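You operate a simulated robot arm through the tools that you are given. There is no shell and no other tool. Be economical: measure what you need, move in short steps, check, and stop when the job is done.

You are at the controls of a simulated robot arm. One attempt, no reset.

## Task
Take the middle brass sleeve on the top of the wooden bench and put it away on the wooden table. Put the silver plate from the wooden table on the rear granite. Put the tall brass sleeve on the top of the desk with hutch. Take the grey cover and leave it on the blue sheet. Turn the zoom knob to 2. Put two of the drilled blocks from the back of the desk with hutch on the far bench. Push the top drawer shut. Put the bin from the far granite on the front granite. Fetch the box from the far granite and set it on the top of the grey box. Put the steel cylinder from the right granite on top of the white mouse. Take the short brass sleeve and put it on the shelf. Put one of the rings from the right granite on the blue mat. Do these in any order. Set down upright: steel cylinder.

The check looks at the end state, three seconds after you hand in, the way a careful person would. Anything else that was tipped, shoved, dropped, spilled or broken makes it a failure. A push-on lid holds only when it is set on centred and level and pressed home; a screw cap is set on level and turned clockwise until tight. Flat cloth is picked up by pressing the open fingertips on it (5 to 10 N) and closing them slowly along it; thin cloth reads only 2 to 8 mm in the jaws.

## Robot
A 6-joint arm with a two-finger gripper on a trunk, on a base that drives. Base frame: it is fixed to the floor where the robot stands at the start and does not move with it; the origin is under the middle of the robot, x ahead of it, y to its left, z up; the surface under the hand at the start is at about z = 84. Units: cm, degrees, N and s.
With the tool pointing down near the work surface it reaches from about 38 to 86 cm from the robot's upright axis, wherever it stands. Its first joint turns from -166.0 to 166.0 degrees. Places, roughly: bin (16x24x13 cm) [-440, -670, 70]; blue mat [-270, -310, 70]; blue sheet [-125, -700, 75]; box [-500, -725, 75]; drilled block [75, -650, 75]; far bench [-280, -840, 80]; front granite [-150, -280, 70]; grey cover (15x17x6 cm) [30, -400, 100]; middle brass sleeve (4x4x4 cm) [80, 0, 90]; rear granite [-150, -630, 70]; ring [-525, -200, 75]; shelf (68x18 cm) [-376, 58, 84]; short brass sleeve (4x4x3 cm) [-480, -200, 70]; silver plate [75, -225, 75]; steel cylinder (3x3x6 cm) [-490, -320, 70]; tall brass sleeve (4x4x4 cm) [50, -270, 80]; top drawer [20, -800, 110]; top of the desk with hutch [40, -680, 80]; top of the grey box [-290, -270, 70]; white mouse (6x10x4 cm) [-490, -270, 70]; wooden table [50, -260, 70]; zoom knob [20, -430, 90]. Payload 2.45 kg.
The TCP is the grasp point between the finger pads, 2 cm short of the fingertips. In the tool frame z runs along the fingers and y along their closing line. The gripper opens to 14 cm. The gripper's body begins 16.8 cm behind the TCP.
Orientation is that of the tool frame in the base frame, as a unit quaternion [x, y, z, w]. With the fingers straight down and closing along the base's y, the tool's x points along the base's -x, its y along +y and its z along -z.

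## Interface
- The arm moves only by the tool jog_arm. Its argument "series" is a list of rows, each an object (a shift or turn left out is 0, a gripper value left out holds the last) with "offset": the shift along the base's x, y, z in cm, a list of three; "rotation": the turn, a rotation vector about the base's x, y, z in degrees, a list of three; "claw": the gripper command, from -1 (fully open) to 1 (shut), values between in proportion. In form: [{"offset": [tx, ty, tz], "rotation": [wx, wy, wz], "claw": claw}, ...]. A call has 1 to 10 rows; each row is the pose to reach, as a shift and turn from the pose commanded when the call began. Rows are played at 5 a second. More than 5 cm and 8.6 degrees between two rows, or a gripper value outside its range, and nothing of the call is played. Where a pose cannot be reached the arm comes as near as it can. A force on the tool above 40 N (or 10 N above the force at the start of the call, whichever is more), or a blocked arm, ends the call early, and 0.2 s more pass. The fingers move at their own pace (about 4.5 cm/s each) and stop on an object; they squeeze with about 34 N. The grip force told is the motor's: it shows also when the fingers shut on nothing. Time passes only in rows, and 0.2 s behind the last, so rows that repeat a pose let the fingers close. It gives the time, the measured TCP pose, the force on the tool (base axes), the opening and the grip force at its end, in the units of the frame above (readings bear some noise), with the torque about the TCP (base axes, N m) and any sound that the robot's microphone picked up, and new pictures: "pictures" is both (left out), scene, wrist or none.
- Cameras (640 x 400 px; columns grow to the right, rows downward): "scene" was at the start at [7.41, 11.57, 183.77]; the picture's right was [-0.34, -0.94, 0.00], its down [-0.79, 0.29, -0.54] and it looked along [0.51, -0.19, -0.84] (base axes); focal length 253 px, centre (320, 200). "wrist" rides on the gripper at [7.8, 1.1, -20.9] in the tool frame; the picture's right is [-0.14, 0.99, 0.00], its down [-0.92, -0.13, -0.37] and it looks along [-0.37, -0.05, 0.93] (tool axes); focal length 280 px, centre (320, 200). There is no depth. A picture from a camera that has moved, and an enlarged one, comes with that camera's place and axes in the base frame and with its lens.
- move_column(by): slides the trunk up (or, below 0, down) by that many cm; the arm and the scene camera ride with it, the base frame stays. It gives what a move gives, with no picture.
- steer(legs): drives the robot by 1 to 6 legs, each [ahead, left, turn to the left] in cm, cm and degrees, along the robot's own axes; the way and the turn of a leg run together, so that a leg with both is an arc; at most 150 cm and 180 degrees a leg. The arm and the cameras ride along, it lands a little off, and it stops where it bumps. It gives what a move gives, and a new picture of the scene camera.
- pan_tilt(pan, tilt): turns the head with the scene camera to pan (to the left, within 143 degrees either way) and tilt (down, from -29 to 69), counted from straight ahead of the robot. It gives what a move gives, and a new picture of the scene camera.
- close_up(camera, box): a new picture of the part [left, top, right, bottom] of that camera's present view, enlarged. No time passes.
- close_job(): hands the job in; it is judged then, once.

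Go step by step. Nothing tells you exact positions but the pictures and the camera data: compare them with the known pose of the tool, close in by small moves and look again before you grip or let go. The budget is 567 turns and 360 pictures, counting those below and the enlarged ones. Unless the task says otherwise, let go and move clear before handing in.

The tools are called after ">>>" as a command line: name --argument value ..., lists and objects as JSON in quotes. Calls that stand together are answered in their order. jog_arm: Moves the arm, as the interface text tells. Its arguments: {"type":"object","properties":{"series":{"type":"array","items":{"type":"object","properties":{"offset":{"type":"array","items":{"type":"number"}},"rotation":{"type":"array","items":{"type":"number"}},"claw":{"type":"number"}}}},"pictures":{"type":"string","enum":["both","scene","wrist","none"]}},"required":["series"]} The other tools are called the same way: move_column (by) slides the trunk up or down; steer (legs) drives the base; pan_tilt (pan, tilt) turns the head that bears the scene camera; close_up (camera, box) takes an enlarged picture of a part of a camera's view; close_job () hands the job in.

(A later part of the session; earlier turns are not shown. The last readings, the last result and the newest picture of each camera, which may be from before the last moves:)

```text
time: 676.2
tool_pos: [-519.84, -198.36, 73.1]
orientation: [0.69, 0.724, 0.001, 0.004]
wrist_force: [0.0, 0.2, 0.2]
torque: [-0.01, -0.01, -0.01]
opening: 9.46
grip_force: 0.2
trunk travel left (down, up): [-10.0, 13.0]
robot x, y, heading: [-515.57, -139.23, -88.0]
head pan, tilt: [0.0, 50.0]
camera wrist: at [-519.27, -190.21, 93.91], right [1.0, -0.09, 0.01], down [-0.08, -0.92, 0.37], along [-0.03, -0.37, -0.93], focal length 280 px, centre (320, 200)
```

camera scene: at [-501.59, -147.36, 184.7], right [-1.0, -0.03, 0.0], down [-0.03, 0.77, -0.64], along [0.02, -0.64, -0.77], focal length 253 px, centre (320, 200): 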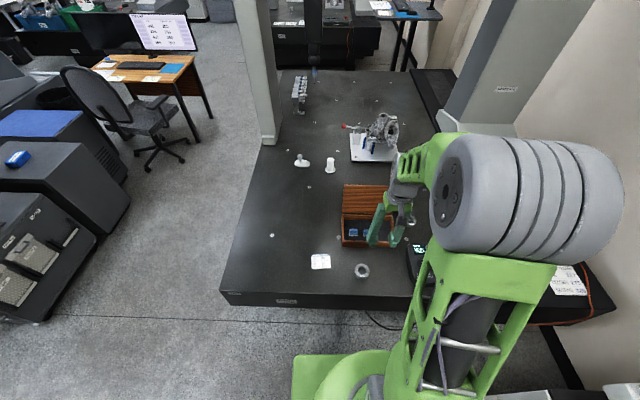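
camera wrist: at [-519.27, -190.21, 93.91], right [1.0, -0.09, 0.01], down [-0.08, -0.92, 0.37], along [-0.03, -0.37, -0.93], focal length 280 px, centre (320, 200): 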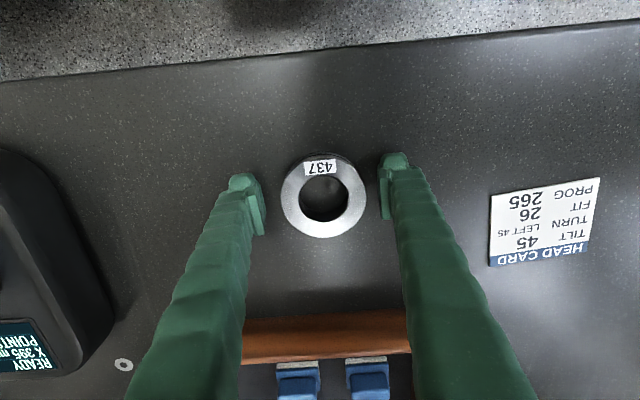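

>>> jog_arm --series '[{"offset": [0.3, 0, -0.2]}, {"offset": [0.3, 0, -0.2], "claw": 1}, {"offset": [0.3, 0, -0.2], "claw": 1}, {"offset": [0.3, 0, -0.2], "claw": 1}, {"offset": [0.3, 0, -0.2], "claw": 1}, {"offset": [0.3, 0, -0.2], "claw": 1}]' --pictures "none"

>>> jog_arm --series '[{"offset": [0, 0, 4]}, {"offset": [0, 0, 9]}, {"offset": [0, 0, 14]}, {"offset": [0, 0, 19]}, {"offset": [0, 1, 23.5]}, {"offset": [0, 2, 28]}, {"offset": [0, 3, 32.5]}, {"offset": [0, 4, 37]}]' --pictures "wrist"

```text
time: 677.6
tool_pos: [-519.5, -198.3, 72.94]
orientation: [0.689, 0.724, 0.001, 0.004]
wrist_force: [-1.3, -0.4, 1.2]
torque: [-0.08, 0.03, -0.1]
opening: 6.85
grip_force: 34.3
trunk travel left (down, up): [-10.0, 13.0]
robot x, y, heading: [-516.14, -139.15, -88.2]
head pan, tilt: [0.0, 50.0]
```

```text
time: 679.4
tool_pos: [-519.45, -194.11, 110.08]
orientation: [0.69, 0.724, 0.001, 0.004]
wrist_force: [-0.3, -0.4, -3.9]
torque: [-0.03, -0.04, -0.01]
opening: 6.82
grip_force: 34.2
trunk travel left (down, up): [-10.0, 13.0]
robot x, y, heading: [-515.89, -138.82, -88.1]
head pan, tilt: [0.0, 50.0]
camera wrist: at [-519.0, -185.93, 130.85], right [1.0, -0.09, 0.01], down [-0.09, -0.92, 0.37], along [-0.03, -0.37, -0.93], focal length 280 px, centre (320, 200)
```

wrist: 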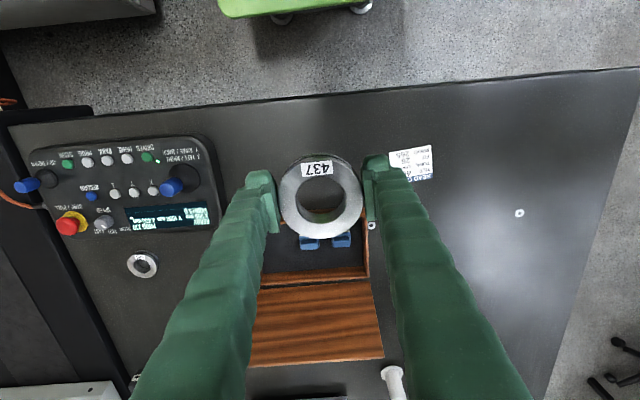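

Ring held. I turn east, go around to the blue mat beside the grey box.

>>> steer --legs '[[10, 0, 0]]'

```text
time: 680.5
tool_pos: [-519.35, -204.28, 109.88]
orientation: [0.689, 0.724, 0.001, 0.004]
wrist_force: [0.2, -1.0, -3.7]
torque: [0.1, 0.0, -0.03]
opening: 6.83
grip_force: 34.0
trunk travel left (down, up): [-10.0, 13.0]
robot x, y, heading: [-515.6, -148.74, -88.2]
head pan, tilt: [0.0, 50.0]
camera scene: at [-501.28, -157.49, 184.68], right [-1.0, -0.03, 0.0], down [-0.02, 0.77, -0.64], along [0.02, -0.64, -0.77], focal length 253 px, centre (320, 200)
```

scene: 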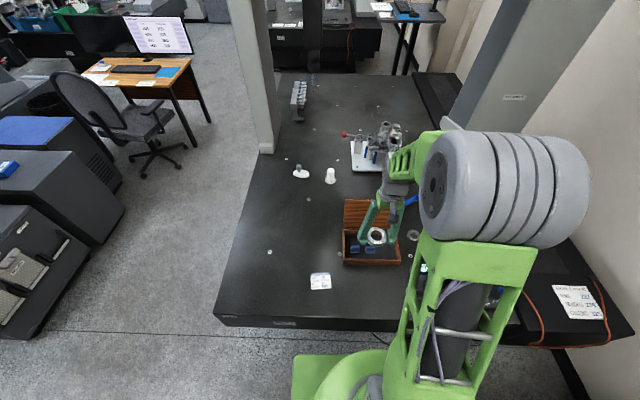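

The pin still stands on the mouse. Now back off, turn and drive.

>>> steer --legs '[[-25, 0, 0], [0, 0, 88], [97, 0, 0], [0, -100, 0], [0, -76, 0]]'

>>> pan_tilt --pan -15 --tilt 45

```text
time: 706.1
tool_pos: [-366.28, -307.04, 109.97]
orientation: [-0.007, 1.0, 0.003, 0.002]
wrist_force: [0.5, -0.7, -3.4]
torque: [0.01, 0.0, 0.01]
opening: 6.83
grip_force: 34.1
trunk travel left (down, up): [-10.0, 13.0]
robot x, y, heading: [-421.23, -301.52, -0.1]
head pan, tilt: [0.0, 50.0]
camera scene: at [-412.64, -287.38, 184.69], right [0.0, -1.0, 0.0], down [-0.77, 0.0, -0.64], along [0.64, 0.0, -0.77], focal length 253 px, centre (320, 200)
```

scene: 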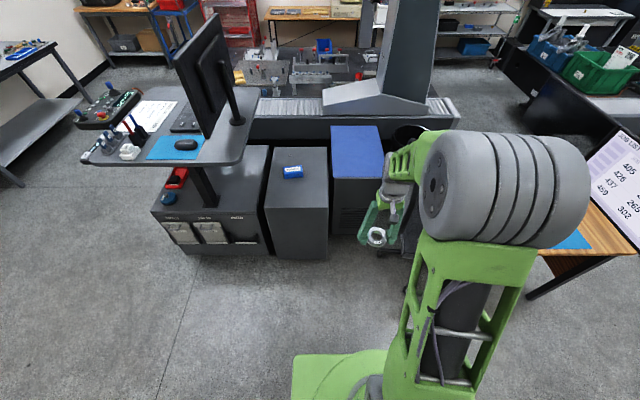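

```text
time: 706.9
tool_pos: [-366.33, -307.1, 109.86]
orientation: [-0.006, 1.0, 0.003, 0.002]
wrist_force: [-0.9, -0.3, -3.0]
torque: [-0.05, 0.04, -0.01]
opening: 6.79
grip_force: 34.1
trunk travel left (down, up): [-10.0, 13.0]
robot x, y, heading: [-421.3, -301.57, 0.1]
head pan, tilt: [-15.0, 45.0]
camera scene: at [-412.49, -289.46, 185.38], right [-0.26, -0.97, 0.0], down [-0.68, 0.19, -0.71], along [0.68, -0.18, -0.71], focal length 253 px, centre (320, 200)
```

scene: 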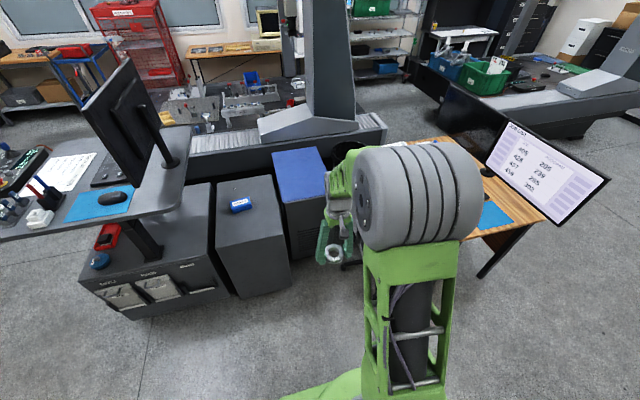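

I approach the mat: 56 cm ahead.

>>> steer --legs '[[56, 0, 0]]'

>>> jog_arm --series '[{"offset": [4, -1, -1]}, {"offset": [8, -2, -2]}, {"offset": [12, -3, -4]}, {"offset": [16, -4, -6]}, {"offset": [20, -5, -8]}, {"offset": [24, -5, -11]}]' --pictures "both"

```text
time: 710.1
tool_pos: [-310.81, -306.92, 109.85]
orientation: [-0.008, 1.0, 0.004, 0.002]
wrist_force: [-0.2, 0.3, -3.4]
torque: [0.0, 0.07, 0.04]
opening: 6.77
grip_force: 34.4
trunk travel left (down, up): [-10.0, 13.0]
robot x, y, heading: [-365.81, -301.64, 0.0]
head pan, tilt: [-15.0, 45.0]
camera scene: at [-357.0, -289.53, 185.38], right [-0.26, -0.97, 0.0], down [-0.68, 0.18, -0.71], along [0.68, -0.18, -0.71], focal length 253 px, centre (320, 200)
```

scene: 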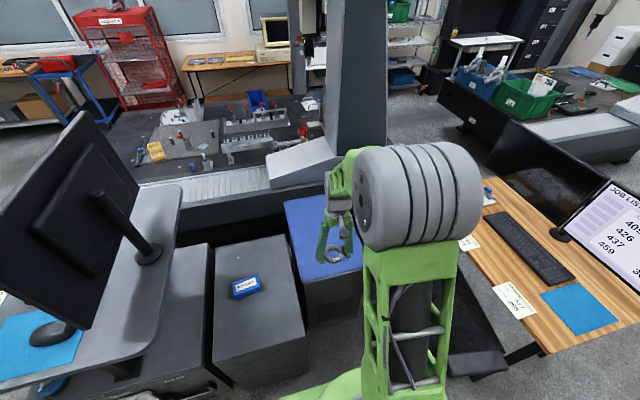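

```text
time: 711.5
tool_pos: [-286.76, -312.0, 98.8]
orientation: [-0.008, 1.0, 0.003, 0.002]
wrist_force: [-0.1, -0.1, -2.7]
torque: [0.0, 0.04, 0.0]
opening: 6.81
grip_force: 34.0
trunk travel left (down, up): [-10.0, 13.0]
robot x, y, heading: [-365.8, -300.6, 0.1]
head pan, tilt: [-15.0, 45.0]
camera scene: at [-356.88, -289.53, 185.36], right [-0.26, -0.97, 0.0], down [-0.68, 0.18, -0.71], along [0.68, -0.18, -0.71], focal length 253 px, centre (320, 200)
camera wrist: at [-294.74, -311.01, 119.68], right [0.12, 0.99, 0.01], down [0.92, -0.12, 0.37], along [0.37, -0.04, -0.93], focal length 280 px, centre (320, 200)
```

scene: 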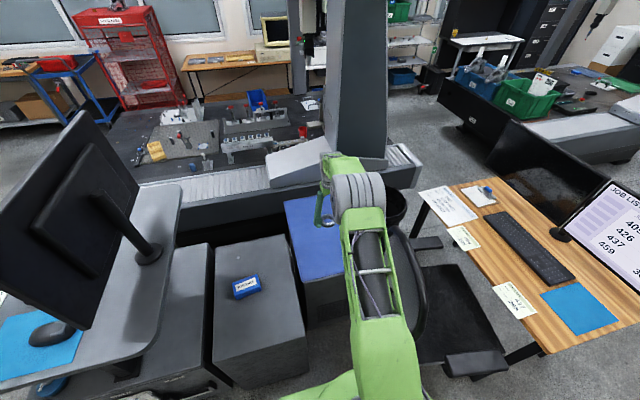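
wrist: 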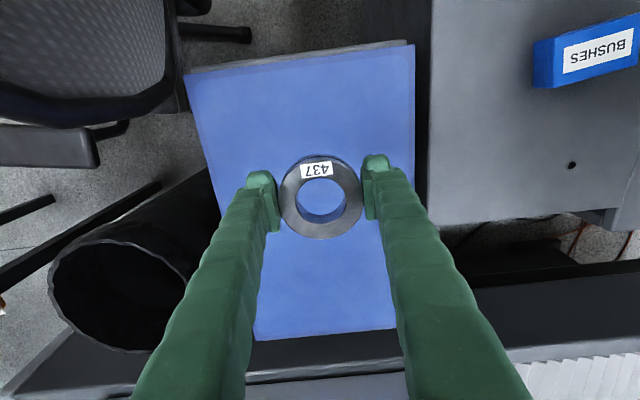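

The ring is over the mat. Lower to contact.

>>> jog_arm --series '[{"offset": [0, 0, -4.5]}, {"offset": [0, 0, -9]}, {"offset": [0, 0, -14]}, {"offset": [0, 0, -19]}, {"offset": [0, 0, -22.5]}, {"offset": [0, 0, -24]}, {"offset": [0, 0, -24.8]}, {"offset": [0, 0, -25.6]}, {"offset": [0, 0, -26.4]}, {"offset": [0, 0, -27.2]}]' --pictures "wrist"

```text
time: 713.4
tool_pos: [-286.62, -311.98, 73.99]
orientation: [-0.008, 1.0, 0.003, 0.006]
wrist_force: [-4.9, -1.0, 20.9]
torque: [-0.19, 0.55, -0.24]
opening: 6.8
grip_force: 33.8
trunk travel left (down, up): [-10.0, 13.0]
robot x, y, heading: [-365.87, -301.57, -0.2]
head pan, tilt: [-15.0, 45.0]
stopped in row 9: the force on the tool passed its limit at 49 N (the readings are from after the stop); the commanded pose is now the measured one
camera wrist: at [-294.69, -311.0, 94.68], right [0.12, 0.99, 0.01], down [0.92, -0.12, 0.38], along [0.38, -0.04, -0.93], focal length 280 px, centre (320, 200)
```

wrist: 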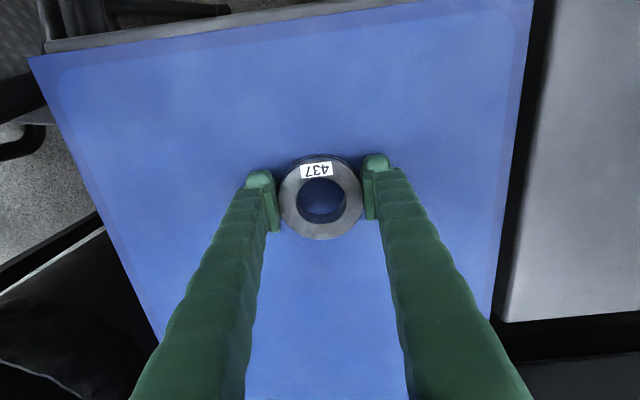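

Ring is down on the mat. Release and rise.

>>> jog_arm --series '[{"offset": [0, 0, 0.2]}, {"offset": [0, 0, 0.2], "claw": -0.35}, {"offset": [0, 0, 0.2], "claw": -0.35}, {"offset": [0, 0, 0.2], "claw": -0.35}, {"offset": [0, 0, 4]}, {"offset": [0, 0, 9]}, {"offset": [0, 0, 14]}, {"offset": [-2, 0, 18.5]}, {"offset": [-5, 1, 22.5]}, {"offset": [-8, 2, 26.5]}]' --pictures "wrist"

```text
refused: row 9 steps farther than a row can; nothing moved
```

>>> jog_arm --series '[{"offset": [0, 0, 0.2]}, {"offset": [0, 0, 0.2], "claw": -0.35}, {"offset": [0, 0, 0.2], "claw": -0.35}, {"offset": [0, 0, 0.2], "claw": -0.35}, {"offset": [0, 0, 4]}, {"offset": [0, 0, 9]}, {"offset": [0, 0, 14]}, {"offset": [-2, 0, 18.5]}, {"offset": [-5, 1, 22]}, {"offset": [-8, 2, 25.5]}]' --pictures "wrist"

```text
time: 715.6
tool_pos: [-294.81, -310.08, 99.3]
orientation: [-0.008, 1.0, 0.003, 0.005]
wrist_force: [-0.9, 0.0, -0.5]
torque: [-0.01, -0.03, 0.02]
opening: 9.4
grip_force: 0.1
trunk travel left (down, up): [-10.0, 13.0]
robot x, y, heading: [-365.66, -301.3, -0.1]
head pan, tilt: [-15.0, 45.0]
camera wrist: at [-302.83, -309.0, 120.07], right [0.12, 0.99, 0.01], down [0.92, -0.12, 0.38], along [0.37, -0.04, -0.93], focal length 280 px, centre (320, 200)
```

wrist: 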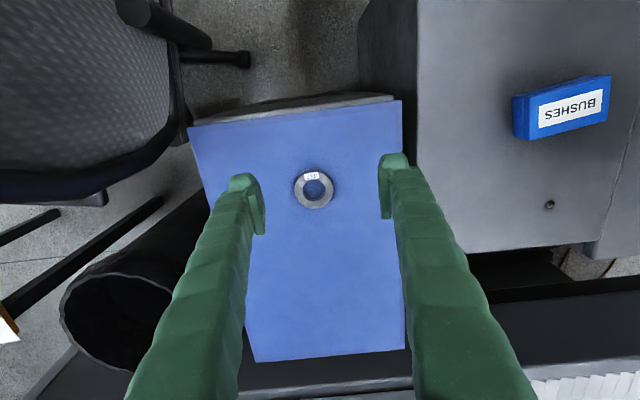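

Ring is on the blue mat. Remaining: the zoom knob and the grey cover in the aisle. I retract and drive back around the south lane.

>>> jog_arm --series '[{"offset": [-4, 1, 2]}, {"offset": [-8, 2, 4]}, {"offset": [-12, 3, 6]}, {"offset": [-16, 4, 8]}, {"offset": [-18, 5, 11]}]' --pictures "none"

>>> steer --legs '[[-31, 0, 0], [0, 0, -90], [110, 0, 0], [105, 0, 0], [0, 76, 0], [120, 0, 0]]'

```text
time: 716.8
tool_pos: [-312.69, -304.92, 110.13]
orientation: [-0.008, 1.0, 0.004, 0.005]
wrist_force: [0.2, 0.2, 0.7]
torque: [0.01, -0.03, 0.01]
opening: 9.45
grip_force: 0.1
trunk travel left (down, up): [-10.0, 13.0]
robot x, y, heading: [-365.9, -301.81, 0.2]
head pan, tilt: [-15.0, 45.0]
```

```text
time: 745.1
tool_pos: [-325.75, -686.12, 110.05]
orientation: [0.705, 0.71, -0.001, 0.006]
wrist_force: [-1.2, -0.3, 0.2]
torque: [0.02, 0.0, 0.0]
opening: 9.43
grip_force: 0.1
trunk travel left (down, up): [-10.0, 13.0]
robot x, y, heading: [-321.73, -632.91, -90.4]
head pan, tilt: [-15.0, 45.0]
camera scene: at [-310.04, -641.99, 185.38], right [-0.96, 0.27, 0.0], down [0.19, 0.68, -0.71], along [-0.19, -0.68, -0.71], focal length 253 px, centre (320, 200)
```

scene: 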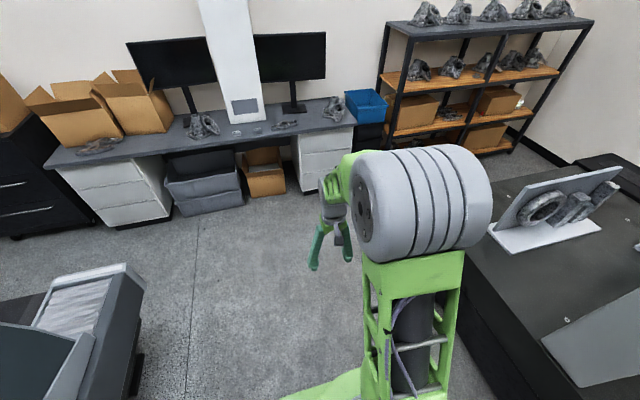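

>>> steer --legs '[[135, 0, 0], [0, 0, 90.4], [95, 0, 0], [93, 0, 0], [0, 0, 90], [0, -97, 0]]'

>>> steer --legs '[[140, 3, 0], [140, 0, 0], [70, 0, 0]]'

>>> pan_tilt --pan -70 --tilt 40

```text
time: 776.9
tool_pos: [-33.94, -719.0, 110.02]
orientation: [-0.704, 0.71, 0.005, 0.001]
wrist_force: [0.7, -0.3, -0.3]
torque: [0.0, 0.02, 0.0]
opening: 9.46
grip_force: 0.0
trunk travel left (down, up): [-10.0, 13.0]
robot x, y, heading: [-38.95, -772.14, 88.7]
head pan, tilt: [-15.0, 45.0]
camera scene: at [-50.62, -762.9, 185.38], right [0.96, -0.28, 0.0], down [-0.2, -0.68, -0.71], along [0.2, 0.68, -0.71], focal length 253 px, centre (320, 200)
```

scene: 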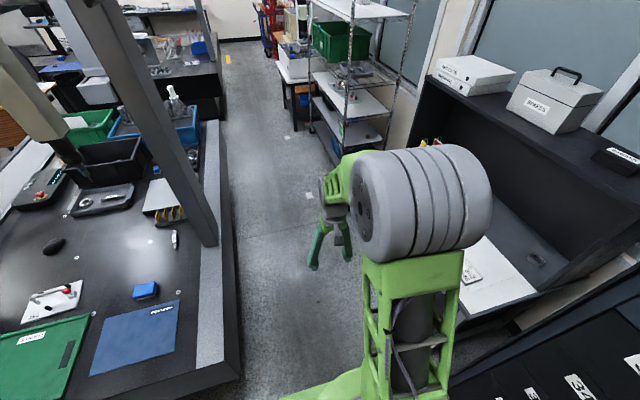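

```text
time: 793.9
tool_pos: [-26.36, -369.78, 110.09]
orientation: [-0.703, 0.711, 0.005, 0.001]
wrist_force: [0.6, 1.4, 1.2]
torque: [0.0, -0.03, 0.03]
opening: 9.45
grip_force: 0.0
trunk travel left (down, up): [-10.0, 13.0]
robot x, y, heading: [-31.58, -422.95, 88.5]
head pan, tilt: [-15.0, 45.0]
camera scene: at [-43.13, -413.59, 185.38], right [0.96, -0.28, 0.0], down [-0.2, -0.68, -0.71], along [0.2, 0.68, -0.71], focal length 253 px, centre (320, 200)
```

scene: 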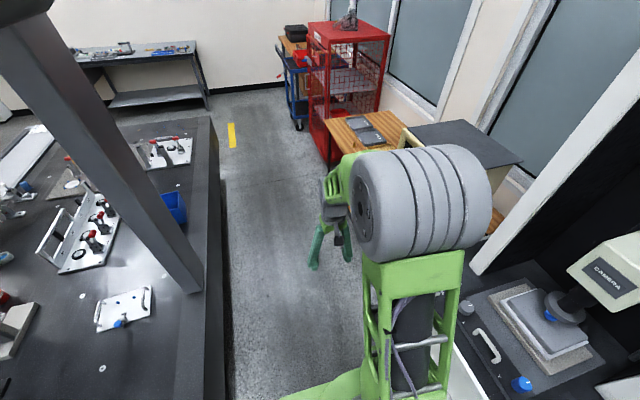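

```text
time: 795.1
tool_pos: [-26.42, -369.76, 110.04]
orientation: [-0.703, 0.711, 0.006, 0.0]
wrist_force: [0.6, 0.9, -0.2]
torque: [0.02, -0.01, -0.02]
opening: 9.49
grip_force: 0.0
trunk travel left (down, up): [-10.0, 13.0]
robot x, y, heading: [-31.22, -422.53, 88.4]
head pan, tilt: [-70.0, 40.0]
camera scene: at [-37.38, -418.74, 186.11], right [0.32, -0.95, 0.0], down [-0.61, -0.2, -0.77], along [0.73, 0.24, -0.64], focal length 253 px, centre (320, 200)
```

scene: 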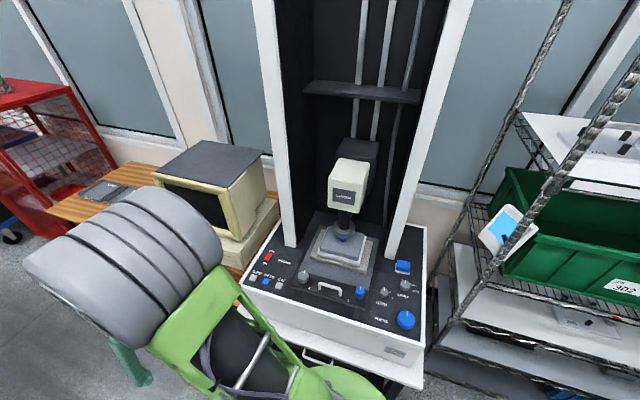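

The video microscope console is on my right. I enlarge its panel.

>>> close_up --camera "scene" --box '[240, 210, 440, 350]'

>>> close_up --camera "scene" --box '[80, 130, 280, 270]'

```text
2.86 times, centred on (340, 280) of scene
camera zoom: at [-37.38, -418.74, 186.11], right [0.32, -0.95, 0.0], down [-0.61, -0.2, -0.77], along [0.73, 0.24, -0.64], focal length 723 px, centre (263, -29)
```

zoom: 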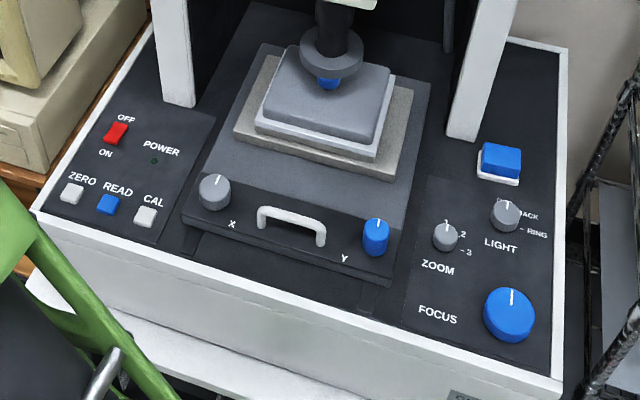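

```text
2.86 times, centred on (180, 200) of scene
camera zoom: at [-37.38, -418.74, 186.11], right [0.32, -0.95, 0.0], down [-0.61, -0.2, -0.77], along [0.73, 0.24, -0.64], focal length 723 px, centre (720, 200)
```

zoom: 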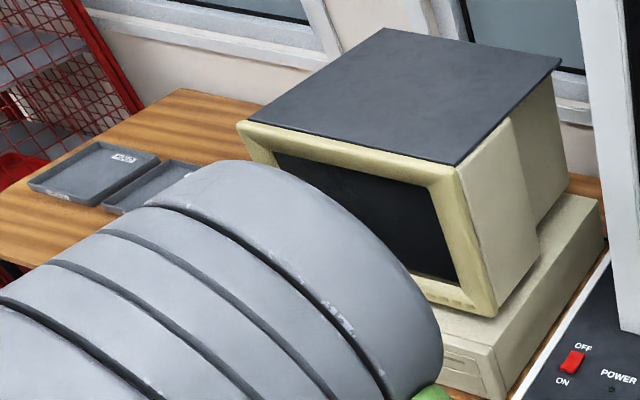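

The grey cover sits on the stage under the lens at about [35, -405]; the ZOOM knob is at about [21, -426]. I turn to face the console.

>>> steer --legs '[[-10, 13, 0], [0, 0, -88.5]]'

>>> pan_tilt --pan 0 --tilt 40

```text
time: 800.7
tool_pos: [8.67, -436.23, 110.02]
orientation: [-0.007, 1.0, 0.004, 0.004]
wrist_force: [-0.2, -0.3, 1.4]
torque: [-0.01, -0.03, -0.03]
opening: 9.44
grip_force: 0.1
trunk travel left (down, up): [-10.0, 13.0]
robot x, y, heading: [-44.61, -432.11, -0.1]
head pan, tilt: [-70.0, 40.0]
camera scene: at [-40.8, -426.49, 186.11], right [-0.94, -0.34, 0.0], down [-0.22, 0.6, -0.77], along [0.26, -0.72, -0.64], focal length 253 px, centre (320, 200)
```

scene: 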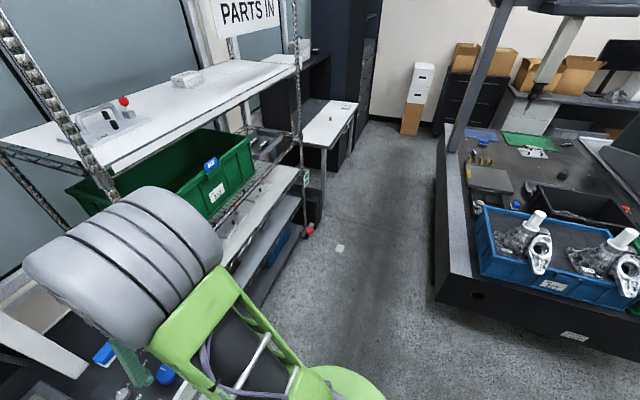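

```text
time: 802.1
tool_pos: [8.65, -436.12, 109.95]
orientation: [-0.006, 1.0, 0.004, 0.005]
wrist_force: [-0.1, -0.4, 0.5]
torque: [0.04, 0.0, 0.02]
opening: 9.46
grip_force: 0.0
trunk travel left (down, up): [-10.0, 13.0]
robot x, y, heading: [-44.71, -432.43, -0.5]
head pan, tilt: [0.0, 40.0]
camera scene: at [-35.18, -418.51, 186.11], right [0.0, -1.0, 0.0], down [-0.64, 0.0, -0.77], along [0.77, 0.0, -0.64], focal length 253 px, centre (320, 200)
```

scene: 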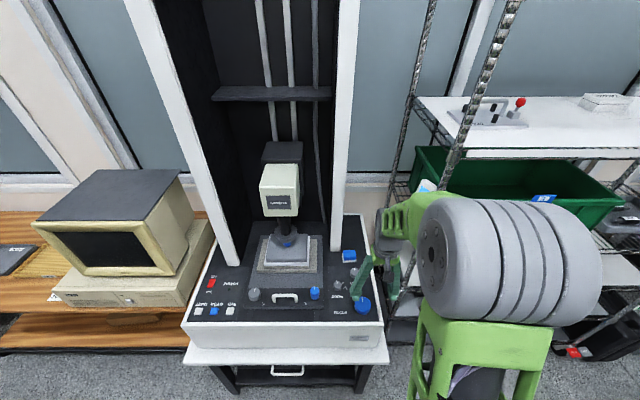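

>>> close_up --camera "scene" --box '[190, 200, 390, 325]'

>>> jog_arm --series '[{"offset": [0, 0, 0], "claw": 0.3}]' --pictures "wrist"

```text
3.20 times, centred on (290, 262) of scene
camera zoom: at [-35.18, -418.51, 186.11], right [0.0, -1.0, 0.0], down [-0.64, 0.0, -0.77], along [0.77, 0.0, -0.64], focal length 809 px, centre (416, 0)
```

zoom: 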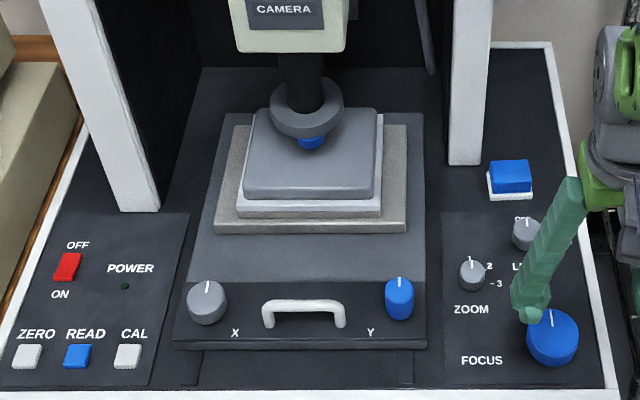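

```text
time: 802.5
tool_pos: [8.63, -436.2, 110.14]
orientation: [-0.007, 1.0, 0.004, 0.004]
wrist_force: [-0.8, -0.5, 0.1]
torque: [-0.01, 0.01, 0.04]
opening: 6.0
grip_force: 0.0
trunk travel left (down, up): [-10.0, 13.0]
robot x, y, heading: [-44.38, -432.56, -0.3]
head pan, tilt: [0.0, 40.0]
camera wrist: at [0.53, -435.19, 130.9], right [0.13, 0.99, 0.01], down [0.92, -0.12, 0.38], along [0.37, -0.04, -0.93], focal length 280 px, centre (320, 200)
```

wrist: 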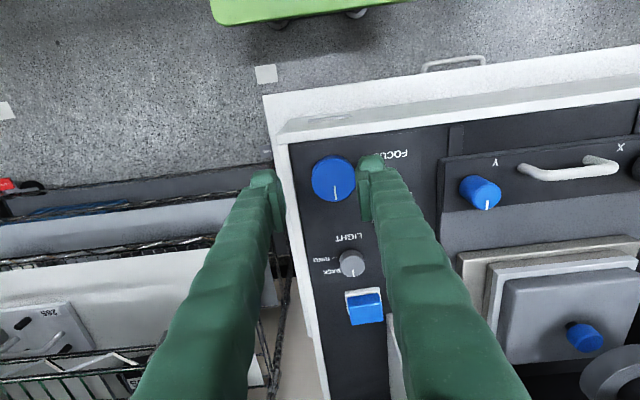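

I first deal with the ZOOM knob, which I place at about [19.3, -425.3]. I move the hand over it.

>>> jog_arm --series '[{"offset": [2, 4, 0]}, {"offset": [5, 7.5, 0]}, {"offset": [8, 10.5, 0]}, {"offset": [10.6, 10.9, -1]}]' --pictures "wrist"

```text
time: 803.5
tool_pos: [19.16, -425.24, 109.21]
orientation: [-0.006, 1.0, 0.004, 0.004]
wrist_force: [0.5, -0.6, 0.1]
torque: [0.0, 0.03, -0.01]
opening: 4.91
grip_force: 0.1
trunk travel left (down, up): [-10.0, 13.0]
robot x, y, heading: [-44.42, -432.44, -0.3]
head pan, tilt: [0.0, 40.0]
camera wrist: at [11.17, -424.24, 129.93], right [0.13, 0.99, 0.01], down [0.92, -0.12, 0.38], along [0.37, -0.04, -0.93], focal length 280 px, centre (320, 200)
```

wrist: 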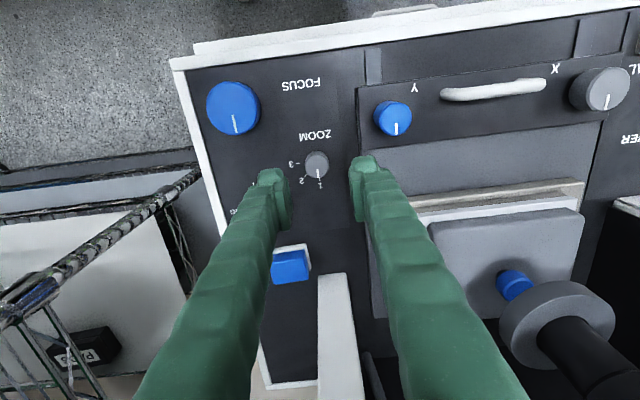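

>>> close_up --camera "wrist" --box '[270, 120, 366, 200]'

```text
5.00 times, centred on (318, 160) of wrist
camera zoom: at [11.17, -424.24, 129.93], right [0.13, 0.99, 0.01], down [0.92, -0.12, 0.38], along [0.37, -0.04, -0.93], focal length 1402 px, centre (330, 400)
```

zoom: 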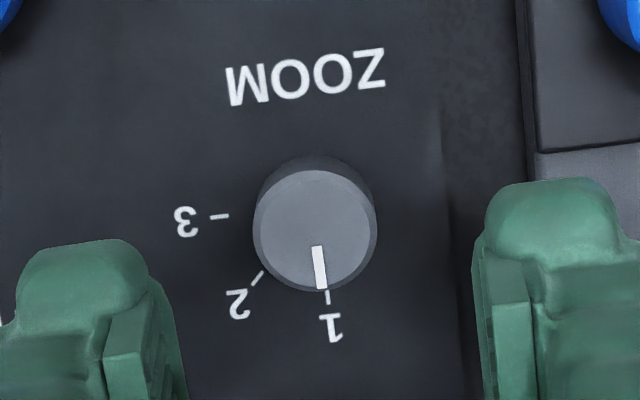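

Ticks are 45° apart: from 1 to 2 is 45° clockwise seen from above. I narrow the fingers, descend on the knob.

>>> jog_arm --series '[{"offset": [0.9, -0.2, -4], "claw": 0.43}, {"offset": [0.9, -0.2, -8]}, {"offset": [0.9, -0.2, -10]}]' --pictures "wrist"

```text
time: 804.3
tool_pos: [20.16, -425.53, 99.11]
orientation: [-0.007, 1.0, 0.004, 0.005]
wrist_force: [-0.6, 0.3, 0.1]
torque: [0.0, -0.02, -0.02]
opening: 4.0
grip_force: 0.2
trunk travel left (down, up): [-10.0, 13.0]
robot x, y, heading: [-44.69, -432.25, -0.3]
head pan, tilt: [0.0, 40.0]
camera wrist: at [12.04, -424.56, 119.9], right [0.13, 0.99, 0.01], down [0.92, -0.12, 0.38], along [0.38, -0.04, -0.93], focal length 280 px, centre (320, 200)
```

wrist: 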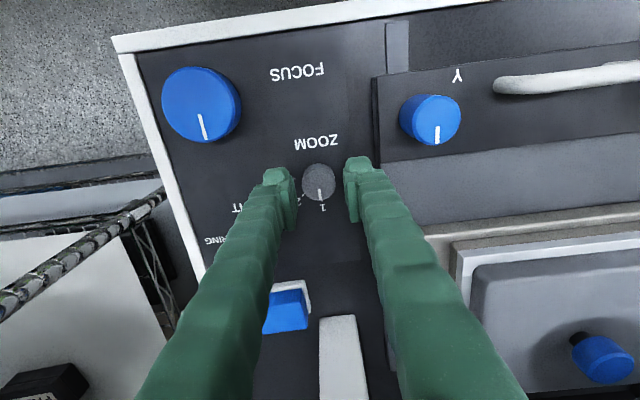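

Centred. I descend over the knob and close gently.

>>> jog_arm --series '[{"offset": [0.05, 0, -1.5]}, {"offset": [0.05, 0, -2.6]}, {"offset": [0.05, 0, -3.2]}, {"offset": [0.05, 0, -3.2], "claw": 0.7}, {"offset": [0.05, 0, -3.2], "claw": 1}, {"offset": [0.05, 0, -3.2], "claw": 1}]' --pictures "wrist"

```text
time: 805.7
tool_pos: [20.14, -425.84, 95.87]
orientation: [-0.006, 1.0, 0.004, 0.004]
wrist_force: [0.9, -13.8, -1.4]
torque: [-0.2, -0.12, -0.04]
opening: 3.09
grip_force: 40.2
trunk travel left (down, up): [-10.0, 13.0]
robot x, y, heading: [-44.71, -432.85, -0.5]
head pan, tilt: [0.0, 40.0]
camera wrist: at [12.07, -424.71, 116.67], right [0.13, 0.99, 0.01], down [0.92, -0.12, 0.38], along [0.37, -0.04, -0.93], focal length 280 px, centre (320, 200)
```

wrist: 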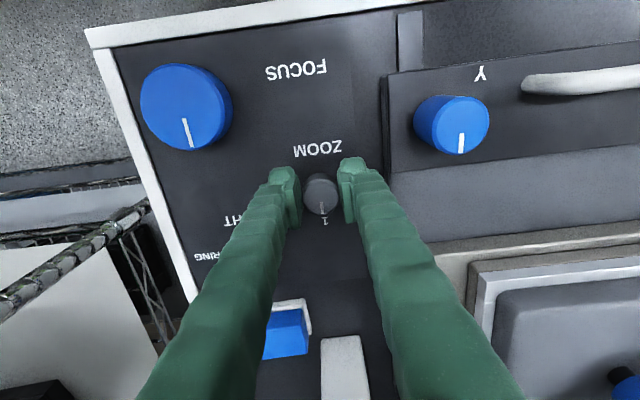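

Knob gripped. I relax the small side offset and turn 45° clockwise.

>>> jog_arm --series '[{"offset": [0, -0.25, 0]}, {"offset": [0, -0.25, 0], "rotation": [0, 0, -7.5]}, {"offset": [0, -0.25, 0], "rotation": [0, 0, -15]}, {"offset": [0, -0.25, 0], "rotation": [0, 0, -22.5]}, {"offset": [0, -0.25, 0], "rotation": [0, 0, -30]}, {"offset": [0, -0.25, 0], "rotation": [0, 0, -37.5]}, {"offset": [0, -0.25, 0], "rotation": [0, 0, -45]}, {"offset": [0, -0.25, 0], "rotation": [0, 0, -45]}]' --pictures "wrist"

```text
time: 807.5
tool_pos: [20.22, -425.5, 95.92]
orientation: [0.377, 0.926, 0.001, 0.006]
wrist_force: [6.5, 30.2, -7.0]
torque: [0.47, 0.1, 0.16]
opening: 3.08
grip_force: 45.0
trunk travel left (down, up): [-10.0, 13.0]
robot x, y, heading: [-45.08, -432.33, -0.2]
head pan, tilt: [0.0, 40.0]
camera wrist: at [15.13, -418.93, 116.66], right [0.79, 0.61, 0.01], down [0.56, -0.73, 0.38], along [0.24, -0.29, -0.93], focal length 280 px, centre (320, 200)
```

wrist: 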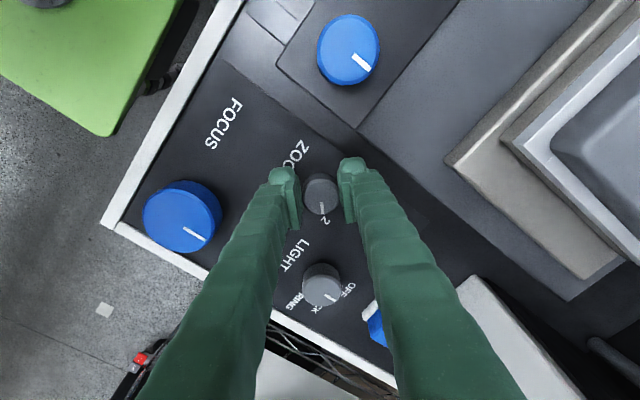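

The pointer now faces "2". I check before releasing.

>>> close_up --camera "wrist" --box '[280, 150, 376, 230]'

```text
5.00 times, centred on (328, 190) of wrist
camera zoom: at [15.13, -418.93, 116.66], right [0.79, 0.61, 0.01], down [0.56, -0.73, 0.38], along [0.24, -0.29, -0.93], focal length 1402 px, centre (280, 250)
```

zoom: 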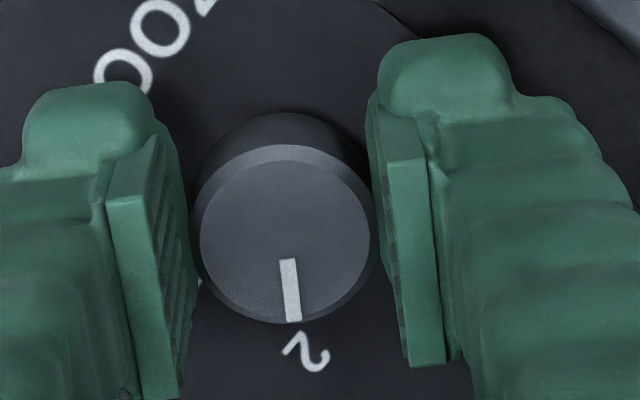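

Good. I remove the side load, open and lift.

>>> jog_arm --series '[{"offset": [0, 0.2, 0]}, {"offset": [0, 0.2, 0], "claw": 0.7}, {"offset": [0, 0.2, 0], "claw": 0.43}, {"offset": [0, 0.2, 0], "claw": 0.43}, {"offset": [0, 0.2, 2]}, {"offset": [0, 0.2, 6]}, {"offset": [0, 0.2, 10]}, {"offset": [-2, 0.2, 14]}]' --pictures "wrist"

>>> close_up --camera "wrist" --box '[260, 100, 380, 200]'

```text
time: 809.3
tool_pos: [18.11, -425.62, 109.89]
orientation: [0.377, 0.926, 0.001, 0.006]
wrist_force: [-0.2, -1.0, 0.7]
torque: [-0.02, -0.03, -0.02]
opening: 4.0
grip_force: 0.0
trunk travel left (down, up): [-10.0, 13.0]
robot x, y, heading: [-44.66, -432.4, -0.4]
head pan, tilt: [0.0, 40.0]
camera wrist: at [12.9, -419.13, 130.75], right [0.79, 0.61, 0.01], down [0.57, -0.73, 0.38], along [0.24, -0.29, -0.93], focal length 280 px, centre (320, 200)
```

wrist: 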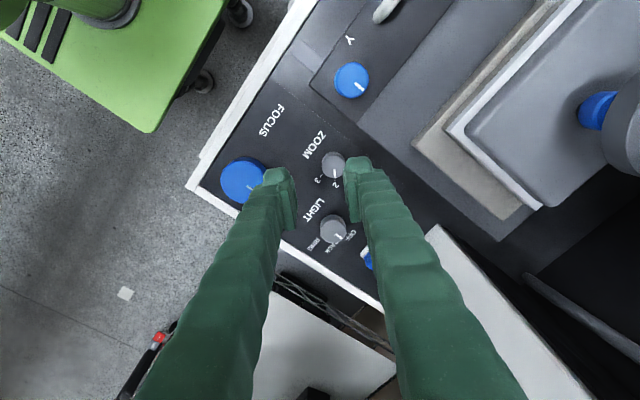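

```text
4.00 times, centred on (320, 150) of wrist
camera zoom: at [12.9, -419.13, 130.75], right [0.79, 0.61, 0.01], down [0.57, -0.73, 0.38], along [0.24, -0.29, -0.93], focal length 1122 px, centre (320, 400)
```

zoom: 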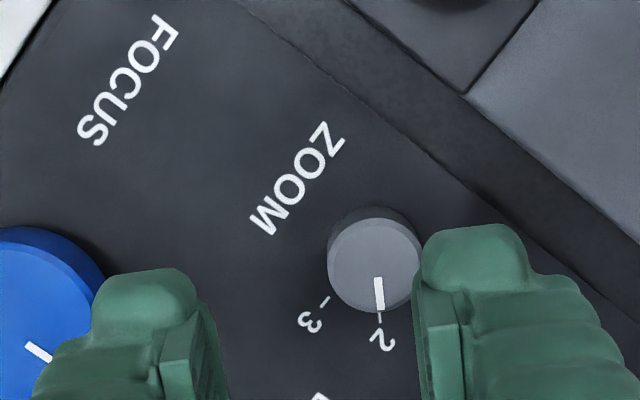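

ZOOM now points at 2. Next the grey cover: I shift left and take a low, nearly horizontal look at the gap under the lens.

>>> steer --legs '[[-8, 27, 0]]'

>>> jog_arm --series '[{"rotation": [0, 0, 8]}, {"rotation": [0, 0, 16]}, {"rotation": [0, 0, 24]}, {"rotation": [0, 0, 32]}, {"rotation": [0, 0, 40]}, {"rotation": [0, 0, 45]}]' --pictures "wrist"

```text
time: 812.4
tool_pos: [13.63, -398.47, 109.9]
orientation: [0.376, 0.927, 0.002, 0.005]
wrist_force: [-1.1, 0.1, -0.3]
torque: [0.03, -0.02, -0.03]
opening: 3.97
grip_force: 0.1
trunk travel left (down, up): [-10.0, 13.0]
robot x, y, heading: [-49.09, -405.42, -0.1]
head pan, tilt: [0.0, 40.0]
stopped in leg 1: the robot was blocked; the commanded pose is now the measured one
camera scene: at [-39.67, -391.45, 186.11], right [0.0, -1.0, 0.0], down [-0.64, 0.0, -0.77], along [0.77, 0.0, -0.64], focal length 253 px, centre (320, 200)
```

scene: 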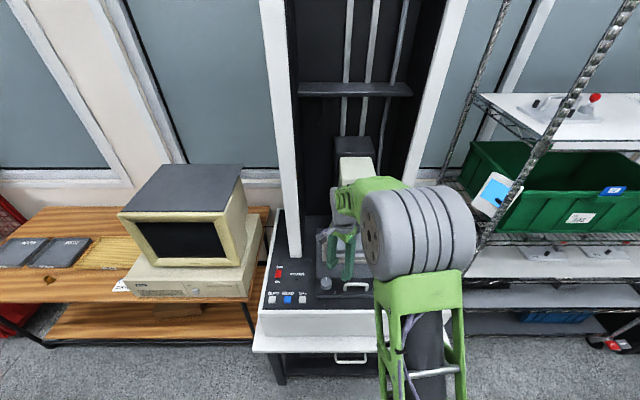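

```text
time: 813.8
tool_pos: [13.72, -398.51, 109.87]
orientation: [-0.007, 1.0, 0.004, 0.004]
wrist_force: [0.0, -0.9, -0.5]
torque: [-0.03, -0.01, 0.0]
opening: 3.98
grip_force: 0.0
trunk travel left (down, up): [-10.0, 13.0]
robot x, y, heading: [-49.11, -405.82, -0.0]
head pan, tilt: [0.0, 40.0]
camera wrist: at [5.58, -397.47, 130.68], right [0.12, 0.99, 0.01], down [0.92, -0.12, 0.38], along [0.37, -0.04, -0.93], focal length 280 px, centre (320, 200)
```

wrist: 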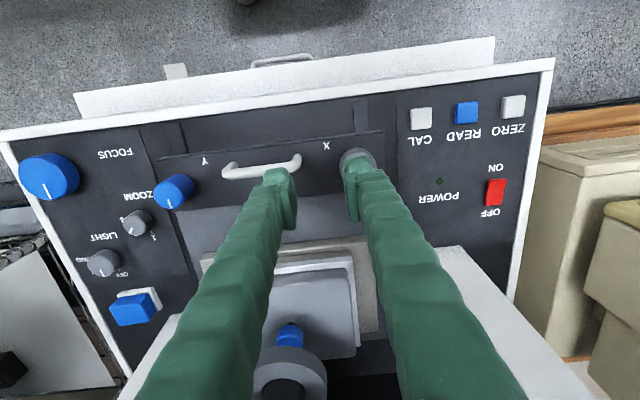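

I tilt the hand forward to look under the lens from the front.

>>> jog_arm --series '[{"offset": [0, -1, 0], "rotation": [0, -7, 0]}, {"offset": [1, -2, 0], "rotation": [0, -14, 0]}, {"offset": [2, -3, 0], "rotation": [0, -21, 0]}, {"offset": [3, -4, 0], "rotation": [0, -28, 0]}, {"offset": [3, -5, 0], "rotation": [0, -35, 0]}, {"offset": [3, -6, 0], "rotation": [0, -42, 0]}, {"offset": [3, -6, 0], "rotation": [0, -49.5, 0]}]' --pictures "wrist"

>>> close_up --camera "wrist" --box '[230, 60, 430, 240]'

```text
time: 815.4
tool_pos: [16.81, -404.47, 109.9]
orientation: [-0.008, 0.906, 0.0, 0.424]
wrist_force: [0.4, 0.5, 0.6]
torque: [-0.03, -0.02, 0.02]
opening: 3.99
grip_force: 0.0
out of reach, approached as far as the arm can: row 5
trunk travel left (down, up): [-10.0, 13.0]
robot x, y, heading: [-48.91, -405.11, 0.0]
head pan, tilt: [0.0, 40.0]
camera wrist: at [-4.37, -403.41, 117.26], right [0.07, 0.99, 0.1], down [0.31, -0.12, 0.94], along [0.95, -0.04, -0.32], focal length 280 px, centre (320, 200)
```

wrist: 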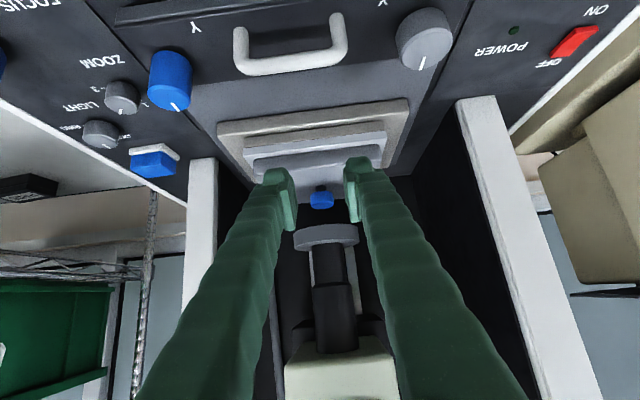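

```text
2.22 times, centred on (330, 150) of wrist
camera zoom: at [-4.37, -403.41, 117.26], right [0.07, 0.99, 0.1], down [0.31, -0.12, 0.94], along [0.95, -0.04, -0.32], focal length 623 px, centre (298, 311)
```

zoom: 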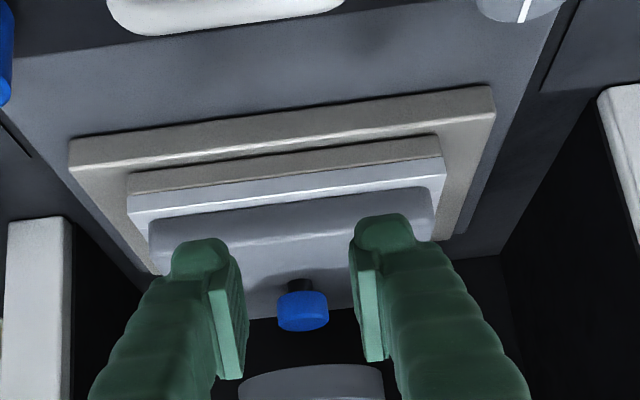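

Now it's clear: the cover has a blue knob on a stem, with the lens ring about 3 cm above it. I lower the hand for a flatter look to measure the gap.

>>> jog_arm --series '[{"offset": [0, 0, -3], "rotation": [0, -5, 0], "claw": -0.3}, {"offset": [0, 0, -5], "rotation": [0, -10, 0]}, {"offset": [0, 0, -5], "rotation": [0, -15, 0]}]' --pictures "wrist"

>>> close_up --camera "wrist" --box '[230, 90, 430, 240]'

```text
time: 816.2
tool_pos: [16.68, -404.42, 104.73]
orientation: [-0.009, 0.843, 0.001, 0.538]
wrist_force: [-0.3, 0.2, -0.2]
torque: [0.02, -0.02, -0.04]
opening: 9.12
grip_force: 0.1
trunk travel left (down, up): [-10.0, 13.0]
robot x, y, heading: [-48.93, -405.66, -0.0]
head pan, tilt: [0.0, 40.0]
camera wrist: at [-5.65, -403.39, 106.47], right [0.05, 0.99, 0.11], down [0.06, -0.12, 0.99], along [1.0, -0.04, -0.06], focal length 280 px, centre (320, 200)
```

wrist: 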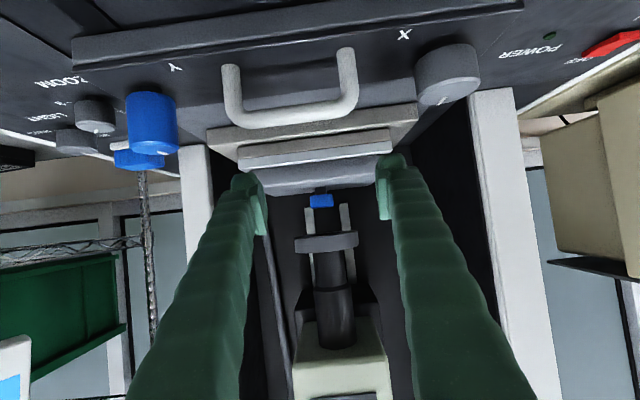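

```text
2.67 times, centred on (330, 165) of wrist
camera zoom: at [-5.65, -403.39, 106.47], right [0.05, 0.99, 0.11], down [0.06, -0.12, 0.99], along [1.0, -0.04, -0.06], focal length 748 px, centre (293, 293)
```

zoom: 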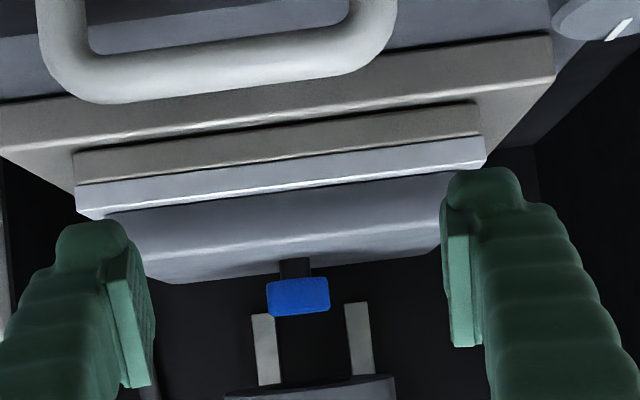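

The gap is 3.25 cm above the knob. I'll grip the knob from the front with a nearly horizontal hand, camera rolled to the top side. First back up a little and roll the hand about its own axis.

>>> jog_arm --series '[{"offset": [-2, 0, 4], "claw": 0.2}, {"offset": [-4, 0, 8]}, {"offset": [-4, 0, 8], "rotation": [-7.7, 0, 3.6]}, {"offset": [-4, 0, 8], "rotation": [-15.4, 0, 7.2]}, {"offset": [-4, 0, 8], "rotation": [-23.1, 0, 10.8]}, {"offset": [-4, 0, 8], "rotation": [-30.8, 0, 14.4]}, {"offset": [-4, 0, 8], "rotation": [-38.5, 0, 18]}, {"offset": [-4, 0, 8], "rotation": [-46.2, 0, 21.6]}, {"offset": [-4, 0, 8], "rotation": [-53.9, 0, 25.2]}, {"offset": [-4, 0, 8], "rotation": [-61.6, 0, 28.8]}]' --pictures "none"

```text
time: 818.4
tool_pos: [17.46, -404.23, 112.7]
orientation: [-0.479, 0.697, -0.301, 0.441]
wrist_force: [-0.3, -0.5, 0.3]
torque: [-0.01, 0.03, 0.0]
opening: 5.61
grip_force: 0.0
out of reach, approached as far as the arm can: row 1, 2, 3, 4, 5, 6, 7, 8, 9, 10
trunk travel left (down, up): [-10.0, 13.0]
robot x, y, heading: [-48.87, -405.43, -0.3]
head pan, tilt: [0.0, 40.0]
```

Rolling works (only the distance was limited). I continue the roll.

>>> jog_arm --series '[{"rotation": [-7.7, 0, 3.6]}, {"rotation": [-15.4, 0, 7.2]}, {"rotation": [-23.1, 0, 10.8]}, {"rotation": [-30.8, 0, 14.4]}, {"rotation": [-38.5, 0, 18]}, {"rotation": [-46.2, 0, 21.6]}, {"rotation": [-53.9, 0, 25.2]}, {"rotation": [-61.6, 0, 28.8]}, {"rotation": [-69.3, 0, 32.4]}, {"rotation": [-77, 0, 36]}]' --pictures "none"

```text
time: 820.6
tool_pos: [17.51, -404.24, 112.7]
orientation: [0.823, -0.191, 0.522, -0.119]
wrist_force: [0.7, 0.8, -0.4]
torque: [0.03, 0.01, -0.01]
opening: 5.62
grip_force: 0.1
trunk travel left (down, up): [-10.0, 13.0]
robot x, y, heading: [-48.86, -405.39, -0.3]
head pan, tilt: [0.0, 40.0]
```

>>> jog_arm --series '[{"rotation": [-7.7, 0, 3.6]}, {"rotation": [-15.4, 0, 7.2]}, {"rotation": [-23.4, 0, 10.9]}, {"rotation": [-23.4, 0, 10.9]}]' --pictures "none"

>>> jog_arm --series '[{"offset": [0, 0, -1], "rotation": [0, -5, 0]}, {"offset": [0, 0, -2], "rotation": [0, -10, 0]}, {"offset": [0, 0, -3], "rotation": [0, -15, 0]}, {"offset": [0, 0, -3], "rotation": [0, -15, 0]}]' --pictures "both"

```text
refused: row 3 steps farther than a row can; nothing moved
```

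```text
time: 821.6
tool_pos: [17.44, -404.22, 109.66]
orientation: [0.747, -0.176, 0.625, -0.144]
wrist_force: [0.4, -0.3, -0.7]
torque: [-0.01, -0.03, -0.01]
opening: 5.59
grip_force: 0.1
out of reach, approached as far as the arm can: row 1, 2
trunk travel left (down, up): [-10.0, 13.0]
robot x, y, heading: [-49.13, -405.6, -0.3]
head pan, tilt: [0.0, 40.0]
camera scene: at [-39.64, -391.45, 186.11], right [0.0, -1.0, 0.0], down [-0.64, 0.0, -0.77], along [0.77, 0.0, -0.64], focal length 253 px, centre (320, 200)
camera wrist: at [-2.01, -408.41, 119.84], right [-0.1, -0.83, -0.55], down [-0.5, 0.52, -0.69], along [0.86, 0.2, -0.47], focal length 280 px, centre (320, 200)
```

scene: 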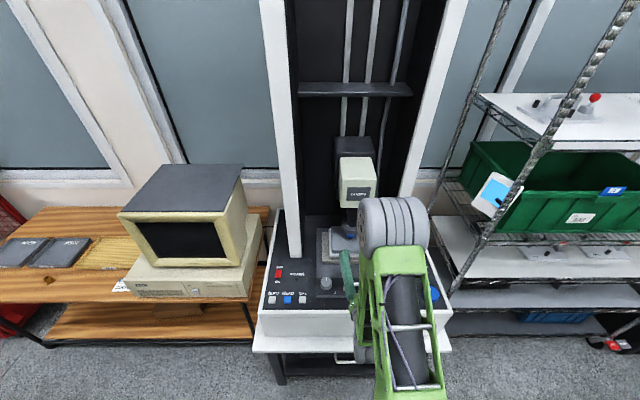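
wrist: 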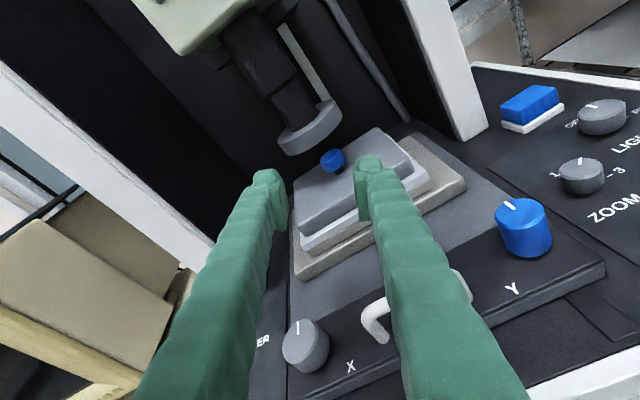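

The view confirms the knob under the ring. I finish the last 26° of roll.

>>> jog_arm --series '[{"rotation": [-6.5, 0, 1.2]}, {"rotation": [-13, 0, 2.4]}, {"rotation": [-19.5, 0, 3.5]}, {"rotation": [-25.9, 0, 4.7]}, {"rotation": [-25.9, 0, 4.7]}]' --pictures "wrist"

```text
time: 822.8
tool_pos: [17.5, -404.35, 109.71]
orientation: [0.766, -0.046, 0.641, -0.036]
wrist_force: [0.2, -1.1, 0.3]
torque: [0.01, 0.01, -0.01]
opening: 5.6
grip_force: 0.0
out of reach, approached as far as the arm can: row 4, 5
trunk travel left (down, up): [-10.0, 13.0]
robot x, y, heading: [-49.04, -405.27, -0.1]
head pan, tilt: [0.0, 40.0]
camera wrist: at [-1.85, -405.89, 120.88], right [-0.05, -0.97, -0.25], down [-0.52, 0.24, -0.82], along [0.85, 0.09, -0.52], focal length 280 px, centre (320, 200)
```

wrist: 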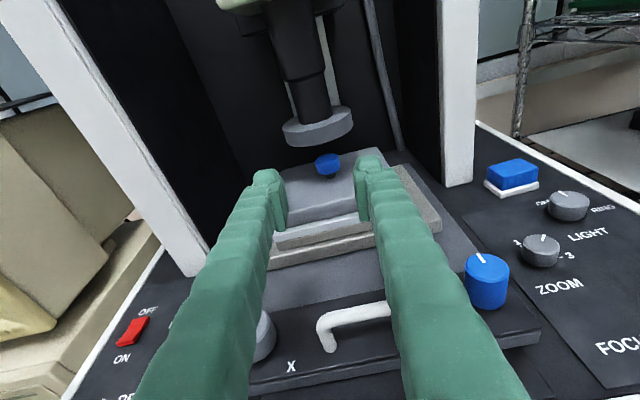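

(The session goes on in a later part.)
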